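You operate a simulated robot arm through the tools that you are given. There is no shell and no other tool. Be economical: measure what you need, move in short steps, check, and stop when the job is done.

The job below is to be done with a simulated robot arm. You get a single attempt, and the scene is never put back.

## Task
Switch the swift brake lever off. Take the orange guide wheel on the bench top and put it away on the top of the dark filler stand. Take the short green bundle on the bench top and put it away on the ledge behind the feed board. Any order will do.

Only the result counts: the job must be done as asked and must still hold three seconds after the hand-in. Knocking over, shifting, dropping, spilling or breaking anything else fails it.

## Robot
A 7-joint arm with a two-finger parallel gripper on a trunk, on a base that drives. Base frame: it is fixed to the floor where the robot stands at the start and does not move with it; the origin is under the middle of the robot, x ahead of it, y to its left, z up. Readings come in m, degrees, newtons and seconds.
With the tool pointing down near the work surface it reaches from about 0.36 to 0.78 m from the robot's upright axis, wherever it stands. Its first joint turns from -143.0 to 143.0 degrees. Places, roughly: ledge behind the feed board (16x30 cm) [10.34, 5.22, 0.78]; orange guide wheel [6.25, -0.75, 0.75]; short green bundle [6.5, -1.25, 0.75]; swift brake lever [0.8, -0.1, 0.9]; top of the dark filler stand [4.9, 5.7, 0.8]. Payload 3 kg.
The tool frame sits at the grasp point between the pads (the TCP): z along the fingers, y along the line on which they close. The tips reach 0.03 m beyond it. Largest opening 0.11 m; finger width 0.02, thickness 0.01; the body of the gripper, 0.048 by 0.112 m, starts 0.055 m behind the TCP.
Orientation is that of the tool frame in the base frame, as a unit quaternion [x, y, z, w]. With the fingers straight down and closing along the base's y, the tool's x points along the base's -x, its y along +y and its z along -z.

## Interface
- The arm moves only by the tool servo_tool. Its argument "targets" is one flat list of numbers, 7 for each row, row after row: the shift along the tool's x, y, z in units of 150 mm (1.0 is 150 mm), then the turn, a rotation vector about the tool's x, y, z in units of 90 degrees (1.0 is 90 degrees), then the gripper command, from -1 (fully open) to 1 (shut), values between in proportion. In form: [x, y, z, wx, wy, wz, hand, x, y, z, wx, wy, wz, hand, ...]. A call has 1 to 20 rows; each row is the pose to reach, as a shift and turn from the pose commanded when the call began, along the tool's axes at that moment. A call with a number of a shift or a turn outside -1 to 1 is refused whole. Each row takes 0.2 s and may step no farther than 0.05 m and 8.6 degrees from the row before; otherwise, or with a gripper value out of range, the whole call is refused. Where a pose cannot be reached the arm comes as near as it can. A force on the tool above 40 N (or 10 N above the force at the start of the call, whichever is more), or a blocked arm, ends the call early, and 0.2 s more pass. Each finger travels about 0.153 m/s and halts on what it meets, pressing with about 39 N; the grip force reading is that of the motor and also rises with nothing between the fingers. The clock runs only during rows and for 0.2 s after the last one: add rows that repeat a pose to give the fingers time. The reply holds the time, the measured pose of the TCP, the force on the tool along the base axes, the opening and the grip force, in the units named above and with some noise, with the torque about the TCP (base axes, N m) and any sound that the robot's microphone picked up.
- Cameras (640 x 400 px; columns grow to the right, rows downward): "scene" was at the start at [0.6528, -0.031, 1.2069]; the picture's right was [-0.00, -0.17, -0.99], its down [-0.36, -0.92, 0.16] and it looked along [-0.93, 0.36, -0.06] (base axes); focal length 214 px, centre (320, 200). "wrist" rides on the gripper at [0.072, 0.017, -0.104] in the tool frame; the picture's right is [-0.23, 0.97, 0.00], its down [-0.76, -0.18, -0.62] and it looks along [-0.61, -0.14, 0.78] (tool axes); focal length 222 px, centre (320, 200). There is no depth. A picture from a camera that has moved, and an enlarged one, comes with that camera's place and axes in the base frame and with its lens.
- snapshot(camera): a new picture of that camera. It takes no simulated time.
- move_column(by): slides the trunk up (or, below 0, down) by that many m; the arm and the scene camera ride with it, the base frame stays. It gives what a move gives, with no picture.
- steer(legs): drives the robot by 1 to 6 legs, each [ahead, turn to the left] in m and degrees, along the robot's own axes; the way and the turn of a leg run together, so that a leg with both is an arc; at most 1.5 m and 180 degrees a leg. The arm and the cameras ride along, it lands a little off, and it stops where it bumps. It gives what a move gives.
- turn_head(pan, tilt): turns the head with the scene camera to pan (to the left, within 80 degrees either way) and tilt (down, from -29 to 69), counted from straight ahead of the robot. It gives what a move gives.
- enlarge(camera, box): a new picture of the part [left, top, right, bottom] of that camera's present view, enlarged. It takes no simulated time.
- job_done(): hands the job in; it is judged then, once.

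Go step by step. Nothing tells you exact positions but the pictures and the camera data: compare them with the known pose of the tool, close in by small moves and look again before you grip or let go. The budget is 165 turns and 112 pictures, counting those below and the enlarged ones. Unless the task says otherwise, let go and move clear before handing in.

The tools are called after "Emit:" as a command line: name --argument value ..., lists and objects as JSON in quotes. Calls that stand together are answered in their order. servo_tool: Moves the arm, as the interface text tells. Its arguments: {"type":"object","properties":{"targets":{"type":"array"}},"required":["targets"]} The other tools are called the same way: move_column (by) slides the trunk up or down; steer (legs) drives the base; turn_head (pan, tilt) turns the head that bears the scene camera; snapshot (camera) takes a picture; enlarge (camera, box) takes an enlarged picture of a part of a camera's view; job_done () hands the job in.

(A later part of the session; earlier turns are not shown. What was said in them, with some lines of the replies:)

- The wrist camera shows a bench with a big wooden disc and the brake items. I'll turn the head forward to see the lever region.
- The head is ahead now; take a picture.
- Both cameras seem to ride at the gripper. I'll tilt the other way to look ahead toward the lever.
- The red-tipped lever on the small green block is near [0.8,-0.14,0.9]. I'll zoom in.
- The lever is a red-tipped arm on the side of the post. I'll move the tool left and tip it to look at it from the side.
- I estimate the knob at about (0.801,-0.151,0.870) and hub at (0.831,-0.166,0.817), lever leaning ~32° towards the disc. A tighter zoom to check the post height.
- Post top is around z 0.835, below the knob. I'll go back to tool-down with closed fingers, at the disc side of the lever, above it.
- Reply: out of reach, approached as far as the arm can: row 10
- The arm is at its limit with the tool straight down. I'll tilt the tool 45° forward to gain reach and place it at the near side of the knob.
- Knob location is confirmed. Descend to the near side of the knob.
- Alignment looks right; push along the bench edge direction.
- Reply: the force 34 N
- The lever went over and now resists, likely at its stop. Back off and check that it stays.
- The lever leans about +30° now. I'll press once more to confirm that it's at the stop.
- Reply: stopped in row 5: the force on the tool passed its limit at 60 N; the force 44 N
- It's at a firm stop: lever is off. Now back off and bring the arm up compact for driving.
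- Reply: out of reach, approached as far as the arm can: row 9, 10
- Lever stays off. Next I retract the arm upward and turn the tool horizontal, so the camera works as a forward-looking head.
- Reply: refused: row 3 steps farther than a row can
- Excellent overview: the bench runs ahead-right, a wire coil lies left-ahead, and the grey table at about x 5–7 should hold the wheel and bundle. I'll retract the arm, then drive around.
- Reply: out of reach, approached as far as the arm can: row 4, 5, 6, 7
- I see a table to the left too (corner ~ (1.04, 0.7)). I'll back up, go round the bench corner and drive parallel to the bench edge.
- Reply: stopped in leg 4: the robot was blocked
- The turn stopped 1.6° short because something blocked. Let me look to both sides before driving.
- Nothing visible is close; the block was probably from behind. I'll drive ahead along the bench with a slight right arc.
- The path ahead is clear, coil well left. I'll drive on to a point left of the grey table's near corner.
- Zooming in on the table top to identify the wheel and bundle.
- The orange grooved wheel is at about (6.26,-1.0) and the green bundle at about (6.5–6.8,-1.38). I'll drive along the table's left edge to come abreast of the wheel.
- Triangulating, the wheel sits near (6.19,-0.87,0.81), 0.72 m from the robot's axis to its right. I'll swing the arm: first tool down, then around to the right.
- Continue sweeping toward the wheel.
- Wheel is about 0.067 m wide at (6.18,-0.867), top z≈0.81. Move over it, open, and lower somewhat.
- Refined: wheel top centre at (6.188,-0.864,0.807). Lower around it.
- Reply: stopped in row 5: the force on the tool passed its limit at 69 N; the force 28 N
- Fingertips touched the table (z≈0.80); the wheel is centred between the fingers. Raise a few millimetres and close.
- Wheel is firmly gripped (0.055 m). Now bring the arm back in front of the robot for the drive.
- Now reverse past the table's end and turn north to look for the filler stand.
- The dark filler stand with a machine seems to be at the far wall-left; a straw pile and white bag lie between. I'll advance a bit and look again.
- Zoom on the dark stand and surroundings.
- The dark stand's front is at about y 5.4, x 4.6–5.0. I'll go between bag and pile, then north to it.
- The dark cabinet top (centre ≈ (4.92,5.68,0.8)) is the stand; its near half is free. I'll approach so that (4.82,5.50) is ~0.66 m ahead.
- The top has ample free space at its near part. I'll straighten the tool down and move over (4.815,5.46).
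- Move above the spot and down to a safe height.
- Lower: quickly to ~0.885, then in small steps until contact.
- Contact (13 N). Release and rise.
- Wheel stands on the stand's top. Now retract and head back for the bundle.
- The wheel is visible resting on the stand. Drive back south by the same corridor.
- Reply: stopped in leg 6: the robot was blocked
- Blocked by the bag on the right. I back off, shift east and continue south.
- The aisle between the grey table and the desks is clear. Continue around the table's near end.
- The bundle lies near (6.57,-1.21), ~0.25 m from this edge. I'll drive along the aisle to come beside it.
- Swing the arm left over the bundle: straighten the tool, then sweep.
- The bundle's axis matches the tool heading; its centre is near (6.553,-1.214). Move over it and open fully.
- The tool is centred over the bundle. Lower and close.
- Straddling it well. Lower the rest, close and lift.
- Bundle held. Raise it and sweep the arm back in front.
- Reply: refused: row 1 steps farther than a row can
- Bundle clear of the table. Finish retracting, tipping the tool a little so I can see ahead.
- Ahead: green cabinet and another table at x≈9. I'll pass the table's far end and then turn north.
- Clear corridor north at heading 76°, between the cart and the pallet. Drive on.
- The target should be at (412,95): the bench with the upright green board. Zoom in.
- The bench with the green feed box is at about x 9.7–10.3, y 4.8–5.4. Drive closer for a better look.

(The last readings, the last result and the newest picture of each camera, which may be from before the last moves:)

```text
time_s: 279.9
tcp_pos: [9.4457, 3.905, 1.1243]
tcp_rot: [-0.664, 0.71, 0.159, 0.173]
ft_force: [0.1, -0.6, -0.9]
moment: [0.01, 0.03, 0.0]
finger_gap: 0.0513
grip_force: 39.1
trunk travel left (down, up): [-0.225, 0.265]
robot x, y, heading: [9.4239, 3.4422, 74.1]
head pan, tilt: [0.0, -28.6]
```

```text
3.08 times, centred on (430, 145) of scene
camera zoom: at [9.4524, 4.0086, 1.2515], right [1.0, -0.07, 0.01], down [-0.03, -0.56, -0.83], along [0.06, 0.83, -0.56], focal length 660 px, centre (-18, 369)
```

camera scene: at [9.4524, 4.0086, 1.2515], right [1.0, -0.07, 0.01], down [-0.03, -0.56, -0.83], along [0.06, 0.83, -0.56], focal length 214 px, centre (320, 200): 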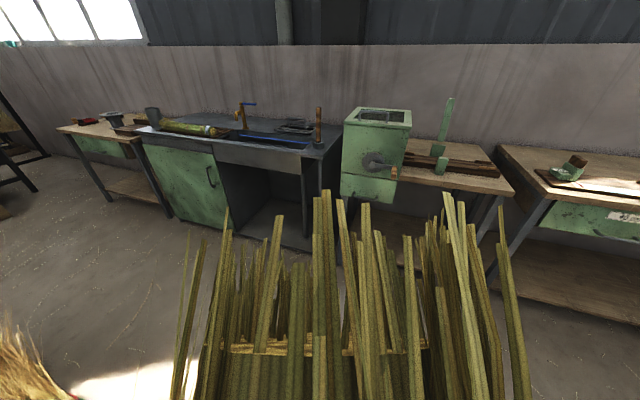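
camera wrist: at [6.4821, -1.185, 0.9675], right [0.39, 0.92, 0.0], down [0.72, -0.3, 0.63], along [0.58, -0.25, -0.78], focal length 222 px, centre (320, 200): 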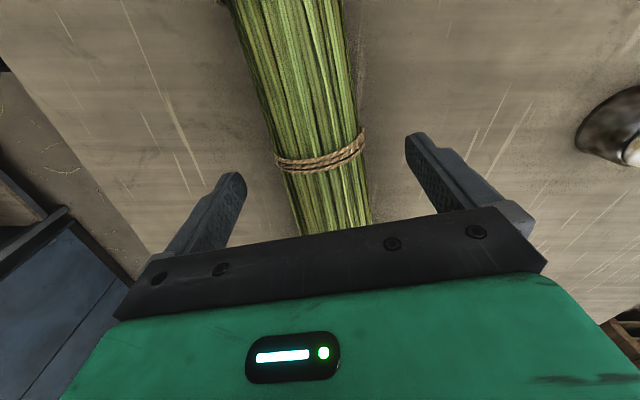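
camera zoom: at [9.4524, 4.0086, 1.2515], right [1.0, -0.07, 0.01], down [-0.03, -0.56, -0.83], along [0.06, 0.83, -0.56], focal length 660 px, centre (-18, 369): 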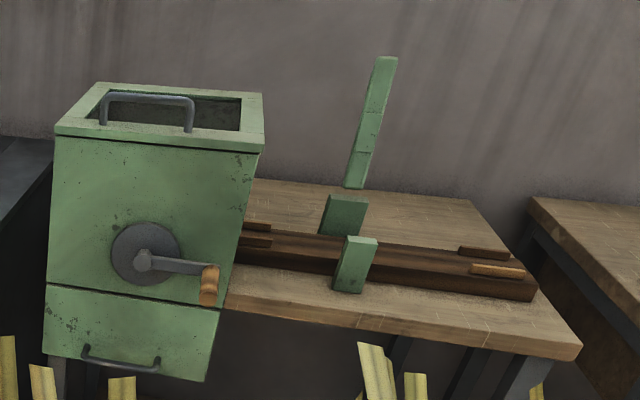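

The dark beam across the bench is the feed board; behind it, right of the green block/lever, is the ledge. I'll move closer, facing it, for a view from above.

Emit:
steer --legs '[[0, -14.6], [1.07, 0], [0, 8.6]]'

Emit:
snapshot --camera "scene"

```text
time_s: 286.8
tcp_pos: [10.0157, 4.8019, 1.1266]
tcp_rot: [-0.628, 0.742, 0.15, 0.181]
ft_force: [0.1, 0.1, -0.7]
moment: [0.02, -0.03, 0.0]
finger_gap: 0.0514
grip_force: 38.9
trunk travel left (down, up): [-0.225, 0.265]
robot x, y, heading: [9.9486, 4.3374, 68.7]
head pan, tilt: [0.0, -28.6]
```

```text
50 pictures are left
camera scene: at [10.033, 4.9034, 1.2519], right [0.99, -0.17, 0.0], down [-0.09, -0.55, -0.83], along [0.14, 0.82, -0.56], focal length 214 px, centre (320, 200)
```

scene: 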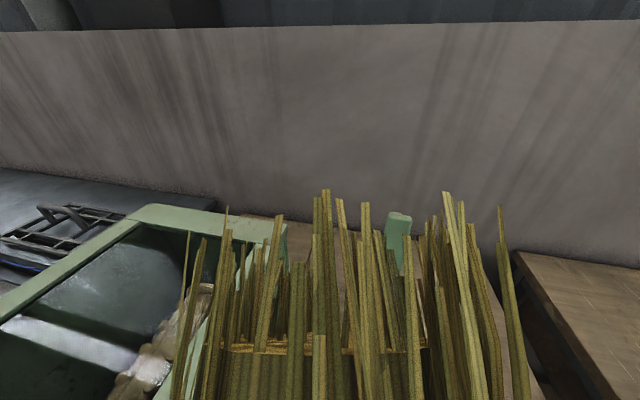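

The bundle blocks the view; try the wrist camera.

Emit:
snapshot --camera "wrist"

Emit:
turn_head --pan -60 --tilt -10

Emit:
snapshot --camera "scene"

```text
49 pictures are left
camera wrist: at [9.9807, 4.6952, 1.1852], right [-0.93, 0.36, 0.1], down [0.24, 0.36, 0.9], along [0.29, 0.86, -0.42], focal length 222 px, centre (320, 200)
```

wrist: 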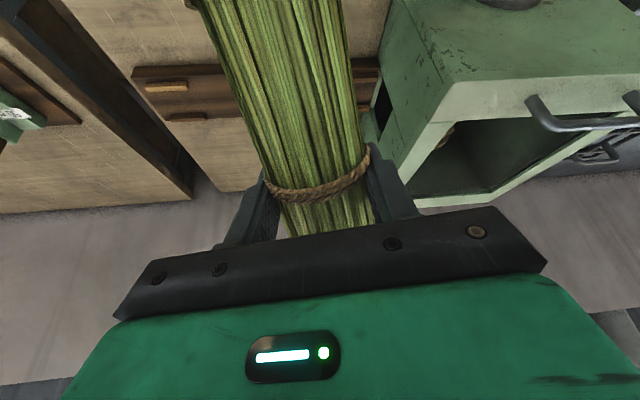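

```text
time_s: 288.1
tcp_pos: [10.016, 4.8027, 1.127]
tcp_rot: [-0.629, 0.741, 0.15, 0.181]
ft_force: [-0.8, -0.1, -0.8]
moment: [-0.01, 0.01, 0.02]
finger_gap: 0.0517
grip_force: 38.7
trunk travel left (down, up): [-0.225, 0.265]
robot x, y, heading: [9.9496, 4.3385, 68.6]
head pan, tilt: [-60.0, -10.0]
```

```text
48 pictures are left
camera scene: at [10.0993, 4.8583, 1.2635], right [0.42, -0.47, 0.77], down [0.01, -0.85, -0.53], along [0.91, 0.23, -0.35], focal length 214 px, centre (320, 200)
```

scene: 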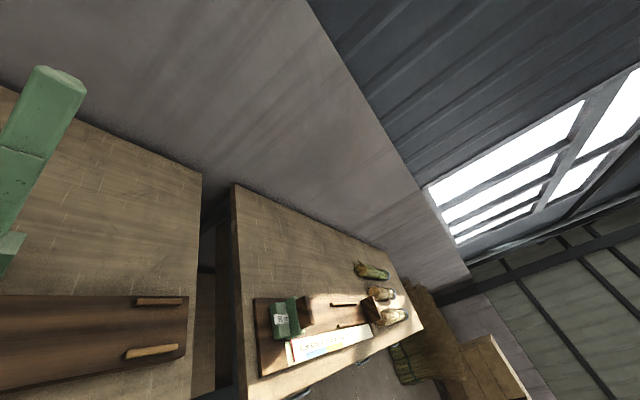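

Now I see the ledge: bench area behind the beam, right of the lever (about u-depth 0.36 × 0.25 m). I'll place the bundle pointing toward the wall there. First level it, align its heading with the bench normal and shift right clear of the lever.

Emit:
servo_tool --targets '[-0.02, -0.17, -0.03, 0, 0.05, 0, 1, -0.03, -0.33, -0.06, 0, 0.1, 0, 1, -0.05, -0.5, -0.09, 0, 0.15, 0, 1, -0.06, -0.67, -0.12, 0, 0.2, 0, 1, -0.08, -0.83, -0.15, 0, 0.25, 0, 1, -0.09, -1, -0.18, 0, 0.3, 0, 1]'

Emit:
servo_tool --targets '[0.05, -0.15, -0.03, 0, 0, 0.065, 1, 0.1, -0.3, -0.05, 0, 0, 0.13, 1]'

Emit:
turn_head --pan -60 --tilt 0

Emit:
snapshot --camera "scene"

Emit:
snapshot --camera "wrist"

```text
time_s: 289.5
tcp_pos: [10.1629, 4.774, 1.1591]
tcp_rot: [-0.646, 0.763, -0.002, 0.002]
ft_force: [-0.1, 0.2, -0.8]
moment: [0.0, -0.01, 0.0]
finger_gap: 0.0517
grip_force: 39.0
trunk travel left (down, up): [-0.225, 0.265]
robot x, y, heading: [9.9491, 4.3337, 68.5]
head pan, tilt: [-60.0, -10.0]
```

```text
time_s: 290.1
tcp_pos: [10.2051, 4.7538, 1.1661]
tcp_rot: [-0.564, 0.826, 0.0, 0.004]
ft_force: [0.3, 0.3, -0.2]
moment: [0.03, -0.02, 0.04]
finger_gap: 0.0517
grip_force: 39.1
trunk travel left (down, up): [-0.225, 0.265]
robot x, y, heading: [9.9508, 4.3372, 68.6]
head pan, tilt: [-60.0, -10.0]
```

```text
time_s: 290.8
tcp_pos: [10.205, 4.7532, 1.1662]
tcp_rot: [-0.566, 0.824, -0.001, 0.003]
ft_force: [0.0, -0.1, -0.6]
moment: [0.01, 0.02, -0.07]
finger_gap: 0.0515
grip_force: 38.7
trunk travel left (down, up): [-0.225, 0.265]
robot x, y, heading: [9.95, 4.3372, 68.7]
head pan, tilt: [-60.0, 0.0]
```

```text
47 pictures are left
camera scene: at [10.318, 4.8256, 1.253], right [0.46, -0.18, 0.87], down [-0.36, -0.93, 0.0], along [0.81, -0.31, -0.5], focal length 214 px, centre (320, 200)
```

scene: 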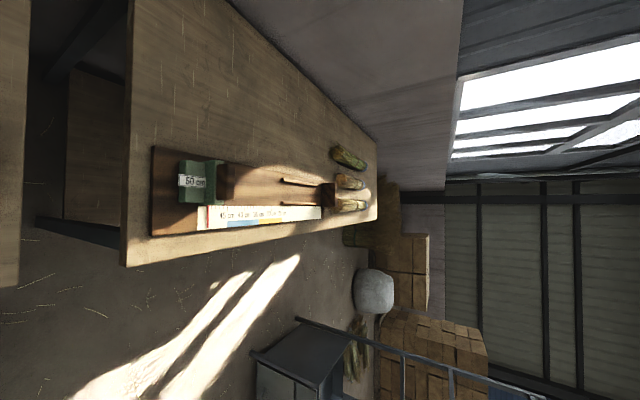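

```text
46 pictures are left
camera wrist: at [10.1634, 4.6921, 1.2694], right [-0.83, 0.56, 0.0], down [0.44, 0.64, 0.63], along [0.36, 0.52, -0.78], focal length 222 px, centre (320, 200)
```

wrist: 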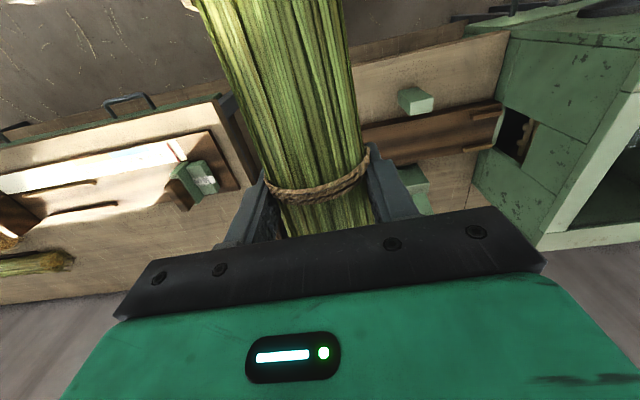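

Bundle is aligned (heading 69°) and clear right of the lever. Ease the robot forward ~0.2 m.

Emit:
steer --legs '[[0.2, 0]]'

Emit:
turn_head --pan 70 --tilt 30

Emit:
snapshot --camera "scene"

```text
time_s: 292.4
tcp_pos: [10.2755, 4.9361, 1.1663]
tcp_rot: [-0.566, 0.824, 0.0, 0.003]
ft_force: [0.4, -0.7, -0.7]
moment: [0.01, 0.01, -0.03]
finger_gap: 0.0517
grip_force: 39.4
trunk travel left (down, up): [-0.225, 0.265]
robot x, y, heading: [10.0203, 4.5221, 68.8]
head pan, tilt: [-60.0, 0.0]
```

```text
time_s: 294.5
tcp_pos: [10.2773, 4.937, 1.167]
tcp_rot: [-0.566, 0.825, 0.0, 0.003]
ft_force: [0.1, -0.4, -1.1]
moment: [0.0, 0.01, -0.02]
finger_gap: 0.0515
grip_force: 39.7
trunk travel left (down, up): [-0.225, 0.265]
robot x, y, heading: [10.0208, 4.5227, 68.6]
head pan, tilt: [70.0, 30.0]
```

```text
45 pictures are left
camera scene: at [10.2194, 5.023, 1.2668], right [0.32, -0.12, -0.94], down [0.13, -0.98, 0.17], along [-0.94, -0.17, -0.3], focal length 214 px, centre (320, 200)
```

scene: 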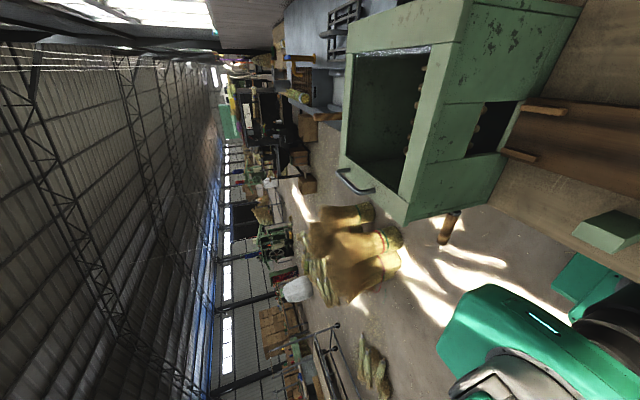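

Base fits. Move the bundle forward 0.12 m at height and check clearance to the wall and lever.

Emit:
servo_tool --targets '[-0.27, 0, 0, 0, 0, 0, 1, -0.54, 0, 0, 0, 0, 0, 1, -0.8, 0, 0, 0, 0, 0, 1]'

Emit:
turn_head --pan 0 --tilt -28

Emit:
snapshot --camera "scene"

Emit:
snapshot --camera "wrist"

```text
time_s: 295.3
tcp_pos: [10.3223, 5.0492, 1.1687]
tcp_rot: [-0.565, 0.825, 0.0, 0.002]
ft_force: [-1.0, -0.6, 0.8]
moment: [0.03, -0.07, -0.02]
finger_gap: 0.0517
grip_force: 39.3
trunk travel left (down, up): [-0.225, 0.265]
robot x, y, heading: [10.0251, 4.5219, 68.7]
head pan, tilt: [70.0, 30.0]
```

```text
time_s: 296.7
tcp_pos: [10.3219, 5.0476, 1.1684]
tcp_rot: [-0.565, 0.825, -0.001, 0.002]
ft_force: [1.0, 0.2, -0.5]
moment: [0.03, 0.05, -0.02]
finger_gap: 0.0514
grip_force: 38.7
trunk travel left (down, up): [-0.225, 0.265]
robot x, y, heading: [10.021, 4.5213, 68.7]
head pan, tilt: [0.0, -28.0]
```

```text
44 pictures are left
camera scene: at [10.3754, 5.1864, 1.2328], right [0.93, -0.36, 0.0], down [-0.32, -0.82, -0.47], along [0.17, 0.44, -0.88], focal length 214 px, centre (320, 200)
```

scene: 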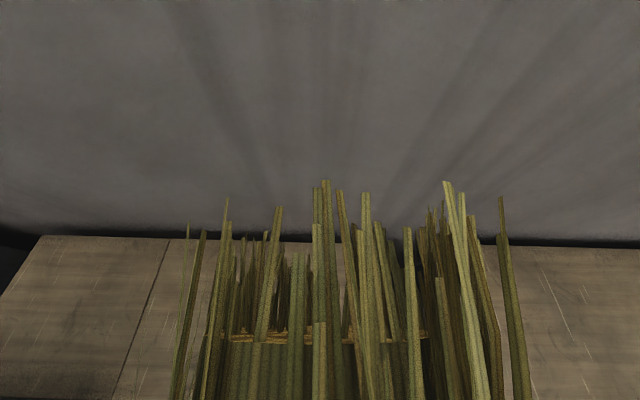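

```text
43 pictures are left
camera wrist: at [10.2795, 4.9879, 1.2722], right [-0.83, 0.56, 0.0], down [0.44, 0.64, 0.63], along [0.35, 0.52, -0.78], focal length 222 px, centre (320, 200)
```

wrist: 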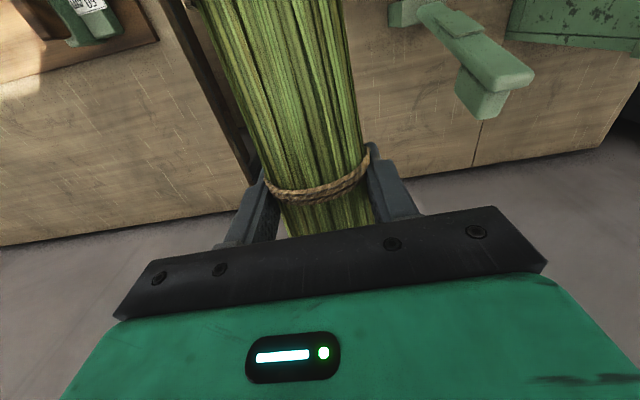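

Wall is just behind the back edge (n≈8.8), beam rear at n≈8.41. I'll yaw the bundle ~27° right to gain room and centre it at about n 8.63, then lower in steps.

Emit:
servo_tool --targets '[-0.15, 0, 0.05, 0, 0, 0.075, 1, -0.3, 0, 0.1, 0, 0, 0.15, 1, -0.5, 0, 0.2, 0, 0, 0.225, 1, -0.7, 0, 0.3, 0, 0, 0.3, 1, -0.78, 0, 0.5, 0, 0, 0.3, 1, -0.78, 0, 0.7, 0, 0, 0.3, 1]'

Emit:
snapshot --camera "wrist"

Emit:
snapshot --camera "scene"

```text
time_s: 298.1
tcp_pos: [10.3615, 5.1521, 1.0544]
tcp_rot: [-0.357, 0.934, 0.0, 0.002]
ft_force: [-1.0, -0.3, -0.2]
moment: [0.01, -0.04, -0.02]
finger_gap: 0.0515
grip_force: 39.1
out of reach, approached as far as the arm can: row 2, 3, 4, 5, 6
trunk travel left (down, up): [-0.225, 0.265]
robot x, y, heading: [10.022, 4.5196, 68.5]
head pan, tilt: [0.0, -28.0]
```

```text
42 pictures are left
camera wrist: at [10.2956, 5.1164, 1.1575], right [-0.48, 0.88, 0.0], down [0.68, 0.37, 0.63], along [0.55, 0.3, -0.78], focal length 222 px, centre (320, 200)
```

wrist: 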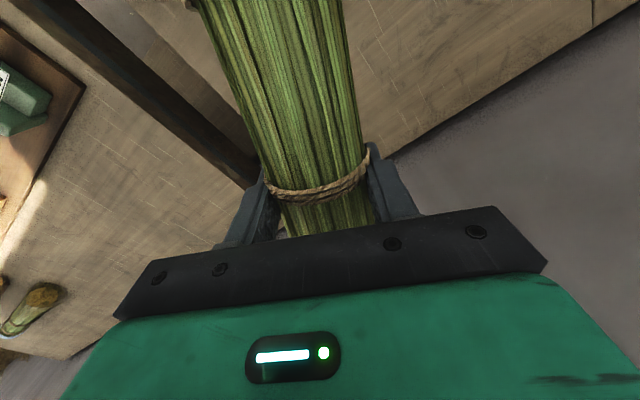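

```text
41 pictures are left
camera scene: at [10.4724, 5.2494, 1.1183], right [0.67, -0.75, 0.0], down [-0.66, -0.59, -0.47], along [0.35, 0.31, -0.88], focal length 214 px, centre (320, 200)
```

scene: 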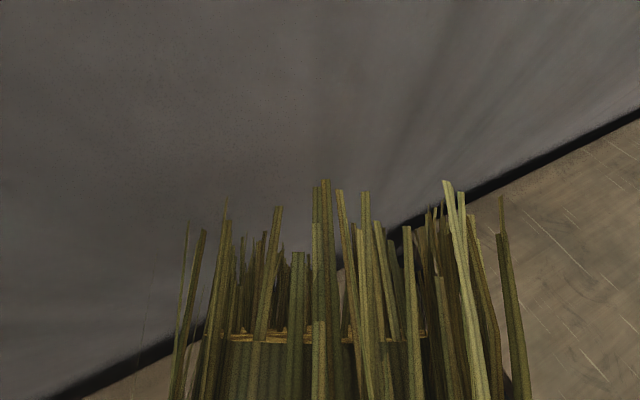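

Position is right: n 8.625, clear of wall. Descend to ~0.9.

Emit:
servo_tool --targets '[0, 0, 0.25, 0, 0, 0, 1, 0, 0, 0.5, 0, 0, 0, 1, 0, 0, 0.75, 0, 0, 0, 1, 0, 0, 1.0, 0, 0, 0, 1]'

Emit:
turn_head --pan 60 --tilt 20

Emit:
snapshot --camera "scene"

```text
time_s: 299.1
tcp_pos: [10.3612, 5.1501, 0.9016]
tcp_rot: [-0.357, 0.934, 0.0, 0.002]
ft_force: [0.5, -0.2, 0.1]
moment: [0.0, -0.01, 0.03]
finger_gap: 0.0521
grip_force: 38.4
trunk travel left (down, up): [-0.225, 0.265]
robot x, y, heading: [10.0219, 4.5222, 68.7]
head pan, tilt: [0.0, -28.0]
```

```text
time_s: 300.4
tcp_pos: [10.3609, 5.1498, 0.9022]
tcp_rot: [-0.357, 0.934, -0.001, 0.002]
ft_force: [0.1, -0.2, -1.1]
moment: [0.01, -0.03, -0.01]
finger_gap: 0.0518
grip_force: 38.7
trunk travel left (down, up): [-0.225, 0.265]
robot x, y, heading: [10.022, 4.5238, 68.7]
head pan, tilt: [60.0, 20.0]
```

```text
40 pictures are left
camera scene: at [10.3646, 5.2606, 0.9872], right [0.34, -0.37, -0.86], down [-0.5, -0.85, 0.17], along [-0.79, 0.38, -0.47], focal length 214 px, centre (320, 200)
```

scene: 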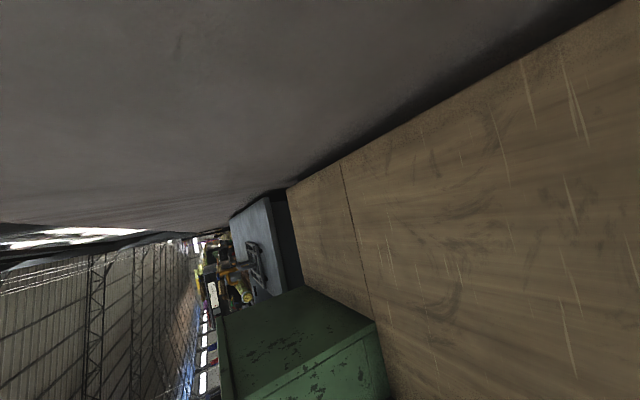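

No obstruction. Lower slowly to contact.

Emit:
servo_tool --targets '[0, 0, 0.15, 0, 0, 0, 1, 0, 0, 0.28, 0, 0, 0, 1, 0, 0, 0.32, 0, 0, 0, 1, 0, 0, 0.35, 0, 0, 0, 1, 0, 0, 0.38, 0, 0, 0, 1, 0, 0, 0.41, 0, 0, 0, 1, 0, 0, 0.44, 0, 0, 0, 1]'

```text
time_s: 302.0
tcp_pos: [10.3616, 5.1553, 0.8384]
tcp_rot: [-0.357, 0.934, 0.0, 0.002]
ft_force: [0.5, -0.4, -1.6]
moment: [0.0, 0.05, 0.03]
finger_gap: 0.0518
grip_force: 39.1
trunk travel left (down, up): [-0.225, 0.265]
robot x, y, heading: [10.0251, 4.5225, 68.7]
head pan, tilt: [60.0, 20.0]
```

Emit:
servo_tool --targets '[0, 0, 0.025, 0, 0, 0, 1, 0, 0, 0.05, 0, 0, 0, 1, 0, 0, 0.075, 0, 0, 0, 1, 0, 0, 0.1, 0, 0, 0, 1]'

Emit:
snapshot --camera "wrist"

```text
time_s: 303.0
tcp_pos: [10.3607, 5.1544, 0.8232]
tcp_rot: [-0.357, 0.934, 0.0, 0.002]
ft_force: [0.1, 0.1, -1.1]
moment: [0.03, 0.0, 0.02]
finger_gap: 0.0517
grip_force: 38.9
trunk travel left (down, up): [-0.225, 0.265]
robot x, y, heading: [10.0212, 4.5242, 68.7]
head pan, tilt: [60.0, 20.0]
```

```text
39 pictures are left
camera wrist: at [10.2959, 5.1185, 0.9258], right [-0.48, 0.88, 0.0], down [0.68, 0.37, 0.63], along [0.55, 0.3, -0.78], focal length 222 px, centre (320, 200)
```

wrist: 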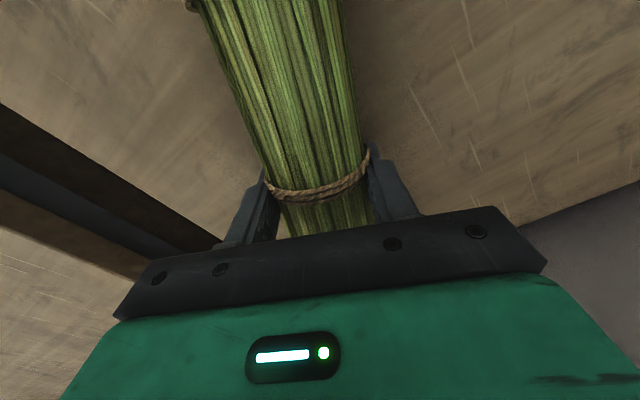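

Not yet in contact; continue in small steps.

Emit:
servo_tool --targets '[0, 0, 0.025, 0, 0, 0, 1, 0, 0, 0.05, 0, 0, 0, 1, 0, 0, 0.075, 0, 0, 0, 1, 0, 0, 0.1, 0, 0, 0, 1]'

```text
time_s: 304.0
tcp_pos: [10.3611, 5.1544, 0.8101]
tcp_rot: [-0.358, 0.934, 0.002, 0.005]
ft_force: [4.8, -2.1, 33.4]
moment: [-0.08, -0.27, 0.07]
finger_gap: 0.0521
grip_force: 38.1
trunk travel left (down, up): [-0.225, 0.265]
robot x, y, heading: [10.0231, 4.5208, 68.7]
head pan, tilt: [60.0, 20.0]
```

Contact. Relax slightly, release, then rise.

Emit:
servo_tool --targets '[0, 0, -0.015, 0, 0, 0, 1, 0, 0, -0.015, 0, 0, 0, 0.6, 0, 0, -0.015, 0, 0, 0, 0.1, 0, 0, -0.015, 0, 0, 0, -0.5, 0, 0, -0.015, 0, 0, 0, -0.7, 0, 0, -0.05, 0, 0, 0, -0.7, 0, 0, -0.15, 0, 0, 0, -0.7, 0, 0, -0.3, 0, 0, 0, -0.7, 0, 0, -0.5, 0, 0, 0, -0.7, 0, 0, -0.75, 0, 0, 0, -0.7, 0, 0, -1, 0, 0, 0, -0.7]'

Emit:
turn_head --pan 0 --tilt 10

Emit:
snapshot --camera "scene"

Emit:
snapshot --camera "wrist"

```text
time_s: 306.4
tcp_pos: [10.3617, 5.1547, 0.9591]
tcp_rot: [-0.358, 0.934, 0.0, 0.003]
ft_force: [0.1, 0.3, 0.0]
moment: [-0.01, -0.03, -0.03]
finger_gap: 0.0937
grip_force: 0.1
trunk travel left (down, up): [-0.225, 0.265]
robot x, y, heading: [10.0227, 4.5234, 68.8]
head pan, tilt: [60.0, 20.0]
```

```text
time_s: 307.7
tcp_pos: [10.362, 5.1538, 0.9595]
tcp_rot: [-0.358, 0.934, 0.0, 0.004]
ft_force: [1.4, 0.2, 0.5]
moment: [0.02, 0.01, 0.03]
finger_gap: 0.0936
grip_force: 0.1
trunk travel left (down, up): [-0.225, 0.265]
robot x, y, heading: [10.0238, 4.5208, 68.5]
head pan, tilt: [0.0, 10.0]
```

```text
38 pictures are left
camera scene: at [10.4313, 5.2155, 0.9966], right [0.67, -0.74, 0.0], down [-0.73, -0.66, 0.17], along [-0.12, -0.11, -0.99], focal length 214 px, centre (320, 200)
```

scene: 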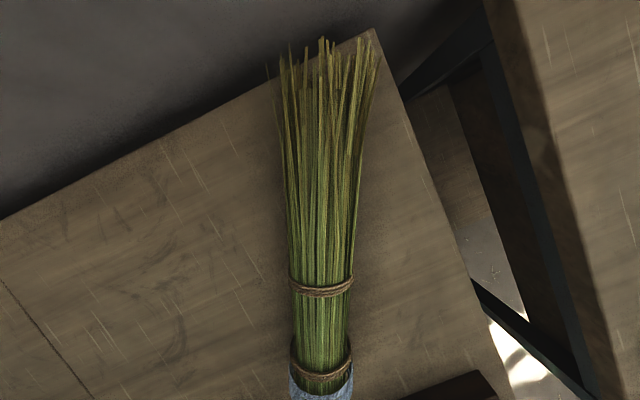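

```text
37 pictures are left
camera wrist: at [10.2957, 5.1192, 1.0612], right [-0.48, 0.88, 0.0], down [0.68, 0.37, 0.63], along [0.55, 0.3, -0.78], focal length 222 px, centre (320, 200)
```

wrist: 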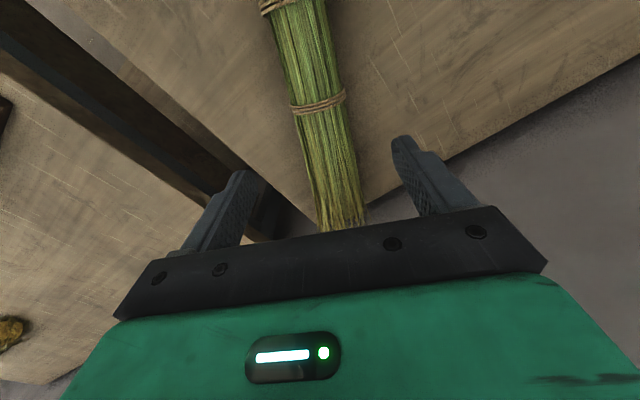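

The bundle lies stably on the ledge behind the board. Rise, retract and back off.

Emit:
servo_tool --targets '[0, 0, -0.3, 0, 0, 0, -0.5, 0, 0, -0.6, 0, 0, 0, -0.5, 0, 0, -0.9, 0, 0, 0, -0.5, 0.22, -0.11, -1, 0, 0, 0, -0.5, 0.45, -0.22, -1, 0, 0, 0, -0.5, 0.67, -0.33, -1, 0, 0, 0, -0.5, 0.897, -0.444, -1, 0, 0, 0, -0.5]'

Emit:
steer --legs '[[-0.4, 0]]'

Emit:
turn_head --pan 15 --tilt -28

Emit:
snapshot --camera "scene"

```text
time_s: 309.3
tcp_pos: [10.3011, 5.0135, 1.1098]
tcp_rot: [-0.358, 0.934, 0.0, 0.003]
ft_force: [0.2, 0.6, -0.9]
moment: [-0.01, 0.02, 0.01]
finger_gap: 0.0824
grip_force: 0.1
out of reach, approached as far as the arm can: row 3
trunk travel left (down, up): [-0.225, 0.265]
robot x, y, heading: [10.0188, 4.5261, 68.6]
head pan, tilt: [0.0, 10.0]
```

```text
time_s: 311.8
tcp_pos: [10.1502, 4.6321, 1.1075]
tcp_rot: [-0.358, 0.934, 0.0, 0.003]
ft_force: [0.6, 0.1, -0.6]
moment: [-0.01, 0.01, 0.01]
finger_gap: 0.0825
grip_force: 0.0
trunk travel left (down, up): [-0.225, 0.265]
robot x, y, heading: [9.8728, 4.139, 68.8]
head pan, tilt: [0.0, 10.0]
```

```text
time_s: 312.9
tcp_pos: [10.1498, 4.6319, 1.1094]
tcp_rot: [-0.359, 0.933, 0.0, 0.003]
ft_force: [0.0, -0.2, 1.1]
moment: [-0.02, -0.02, 0.04]
finger_gap: 0.0826
grip_force: 0.0
trunk travel left (down, up): [-0.225, 0.265]
robot x, y, heading: [9.8721, 4.14, 69.1]
head pan, tilt: [15.0, -28.0]
```

```text
36 pictures are left
camera scene: at [10.2494, 4.7421, 1.1758], right [0.65, -0.72, -0.26], down [-0.73, -0.5, -0.46], along [0.2, 0.49, -0.85], focal length 214 px, centre (320, 200)
```

scene: 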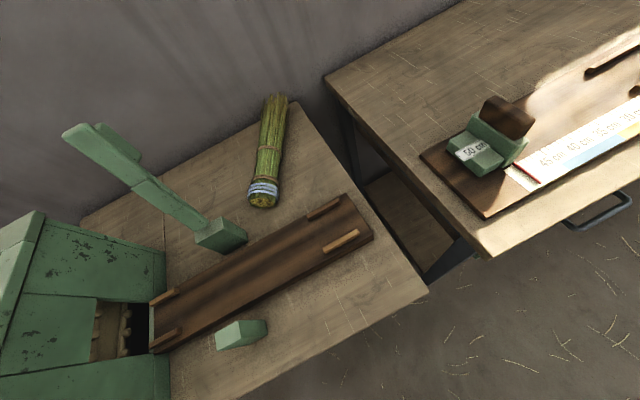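

The brake lever is off, resting against its end stop. The orange guide wheel is on the dark filler stand, and the green bundle is on the ledge behind the feed board; the arm is clear, so I am handing in.

Emit:
job_done

```text
The job is handed in.
```

I finished all three parts and handed the job in; the judged result has not come back.

- **Brake lever:** It went over to its other end and pressed against a firm stop twice. It had no markings, so I took that far end as "off".
- **Orange guide wheel:** It is on the dark filler stand's top, in the clear area nearest the front edge.
- **Green bundle:** It is on the bench behind the feed board, right of the green trimmer lever. It sits slightly angled, with its brush tips close to the back edge, because it is slightly longer than the ledge's stated 30 cm.

The base was blocked twice while driving. The first time I saw no cause. The second time was probably against the white bag near the straw pile. I saw no sign that either one moved anything.
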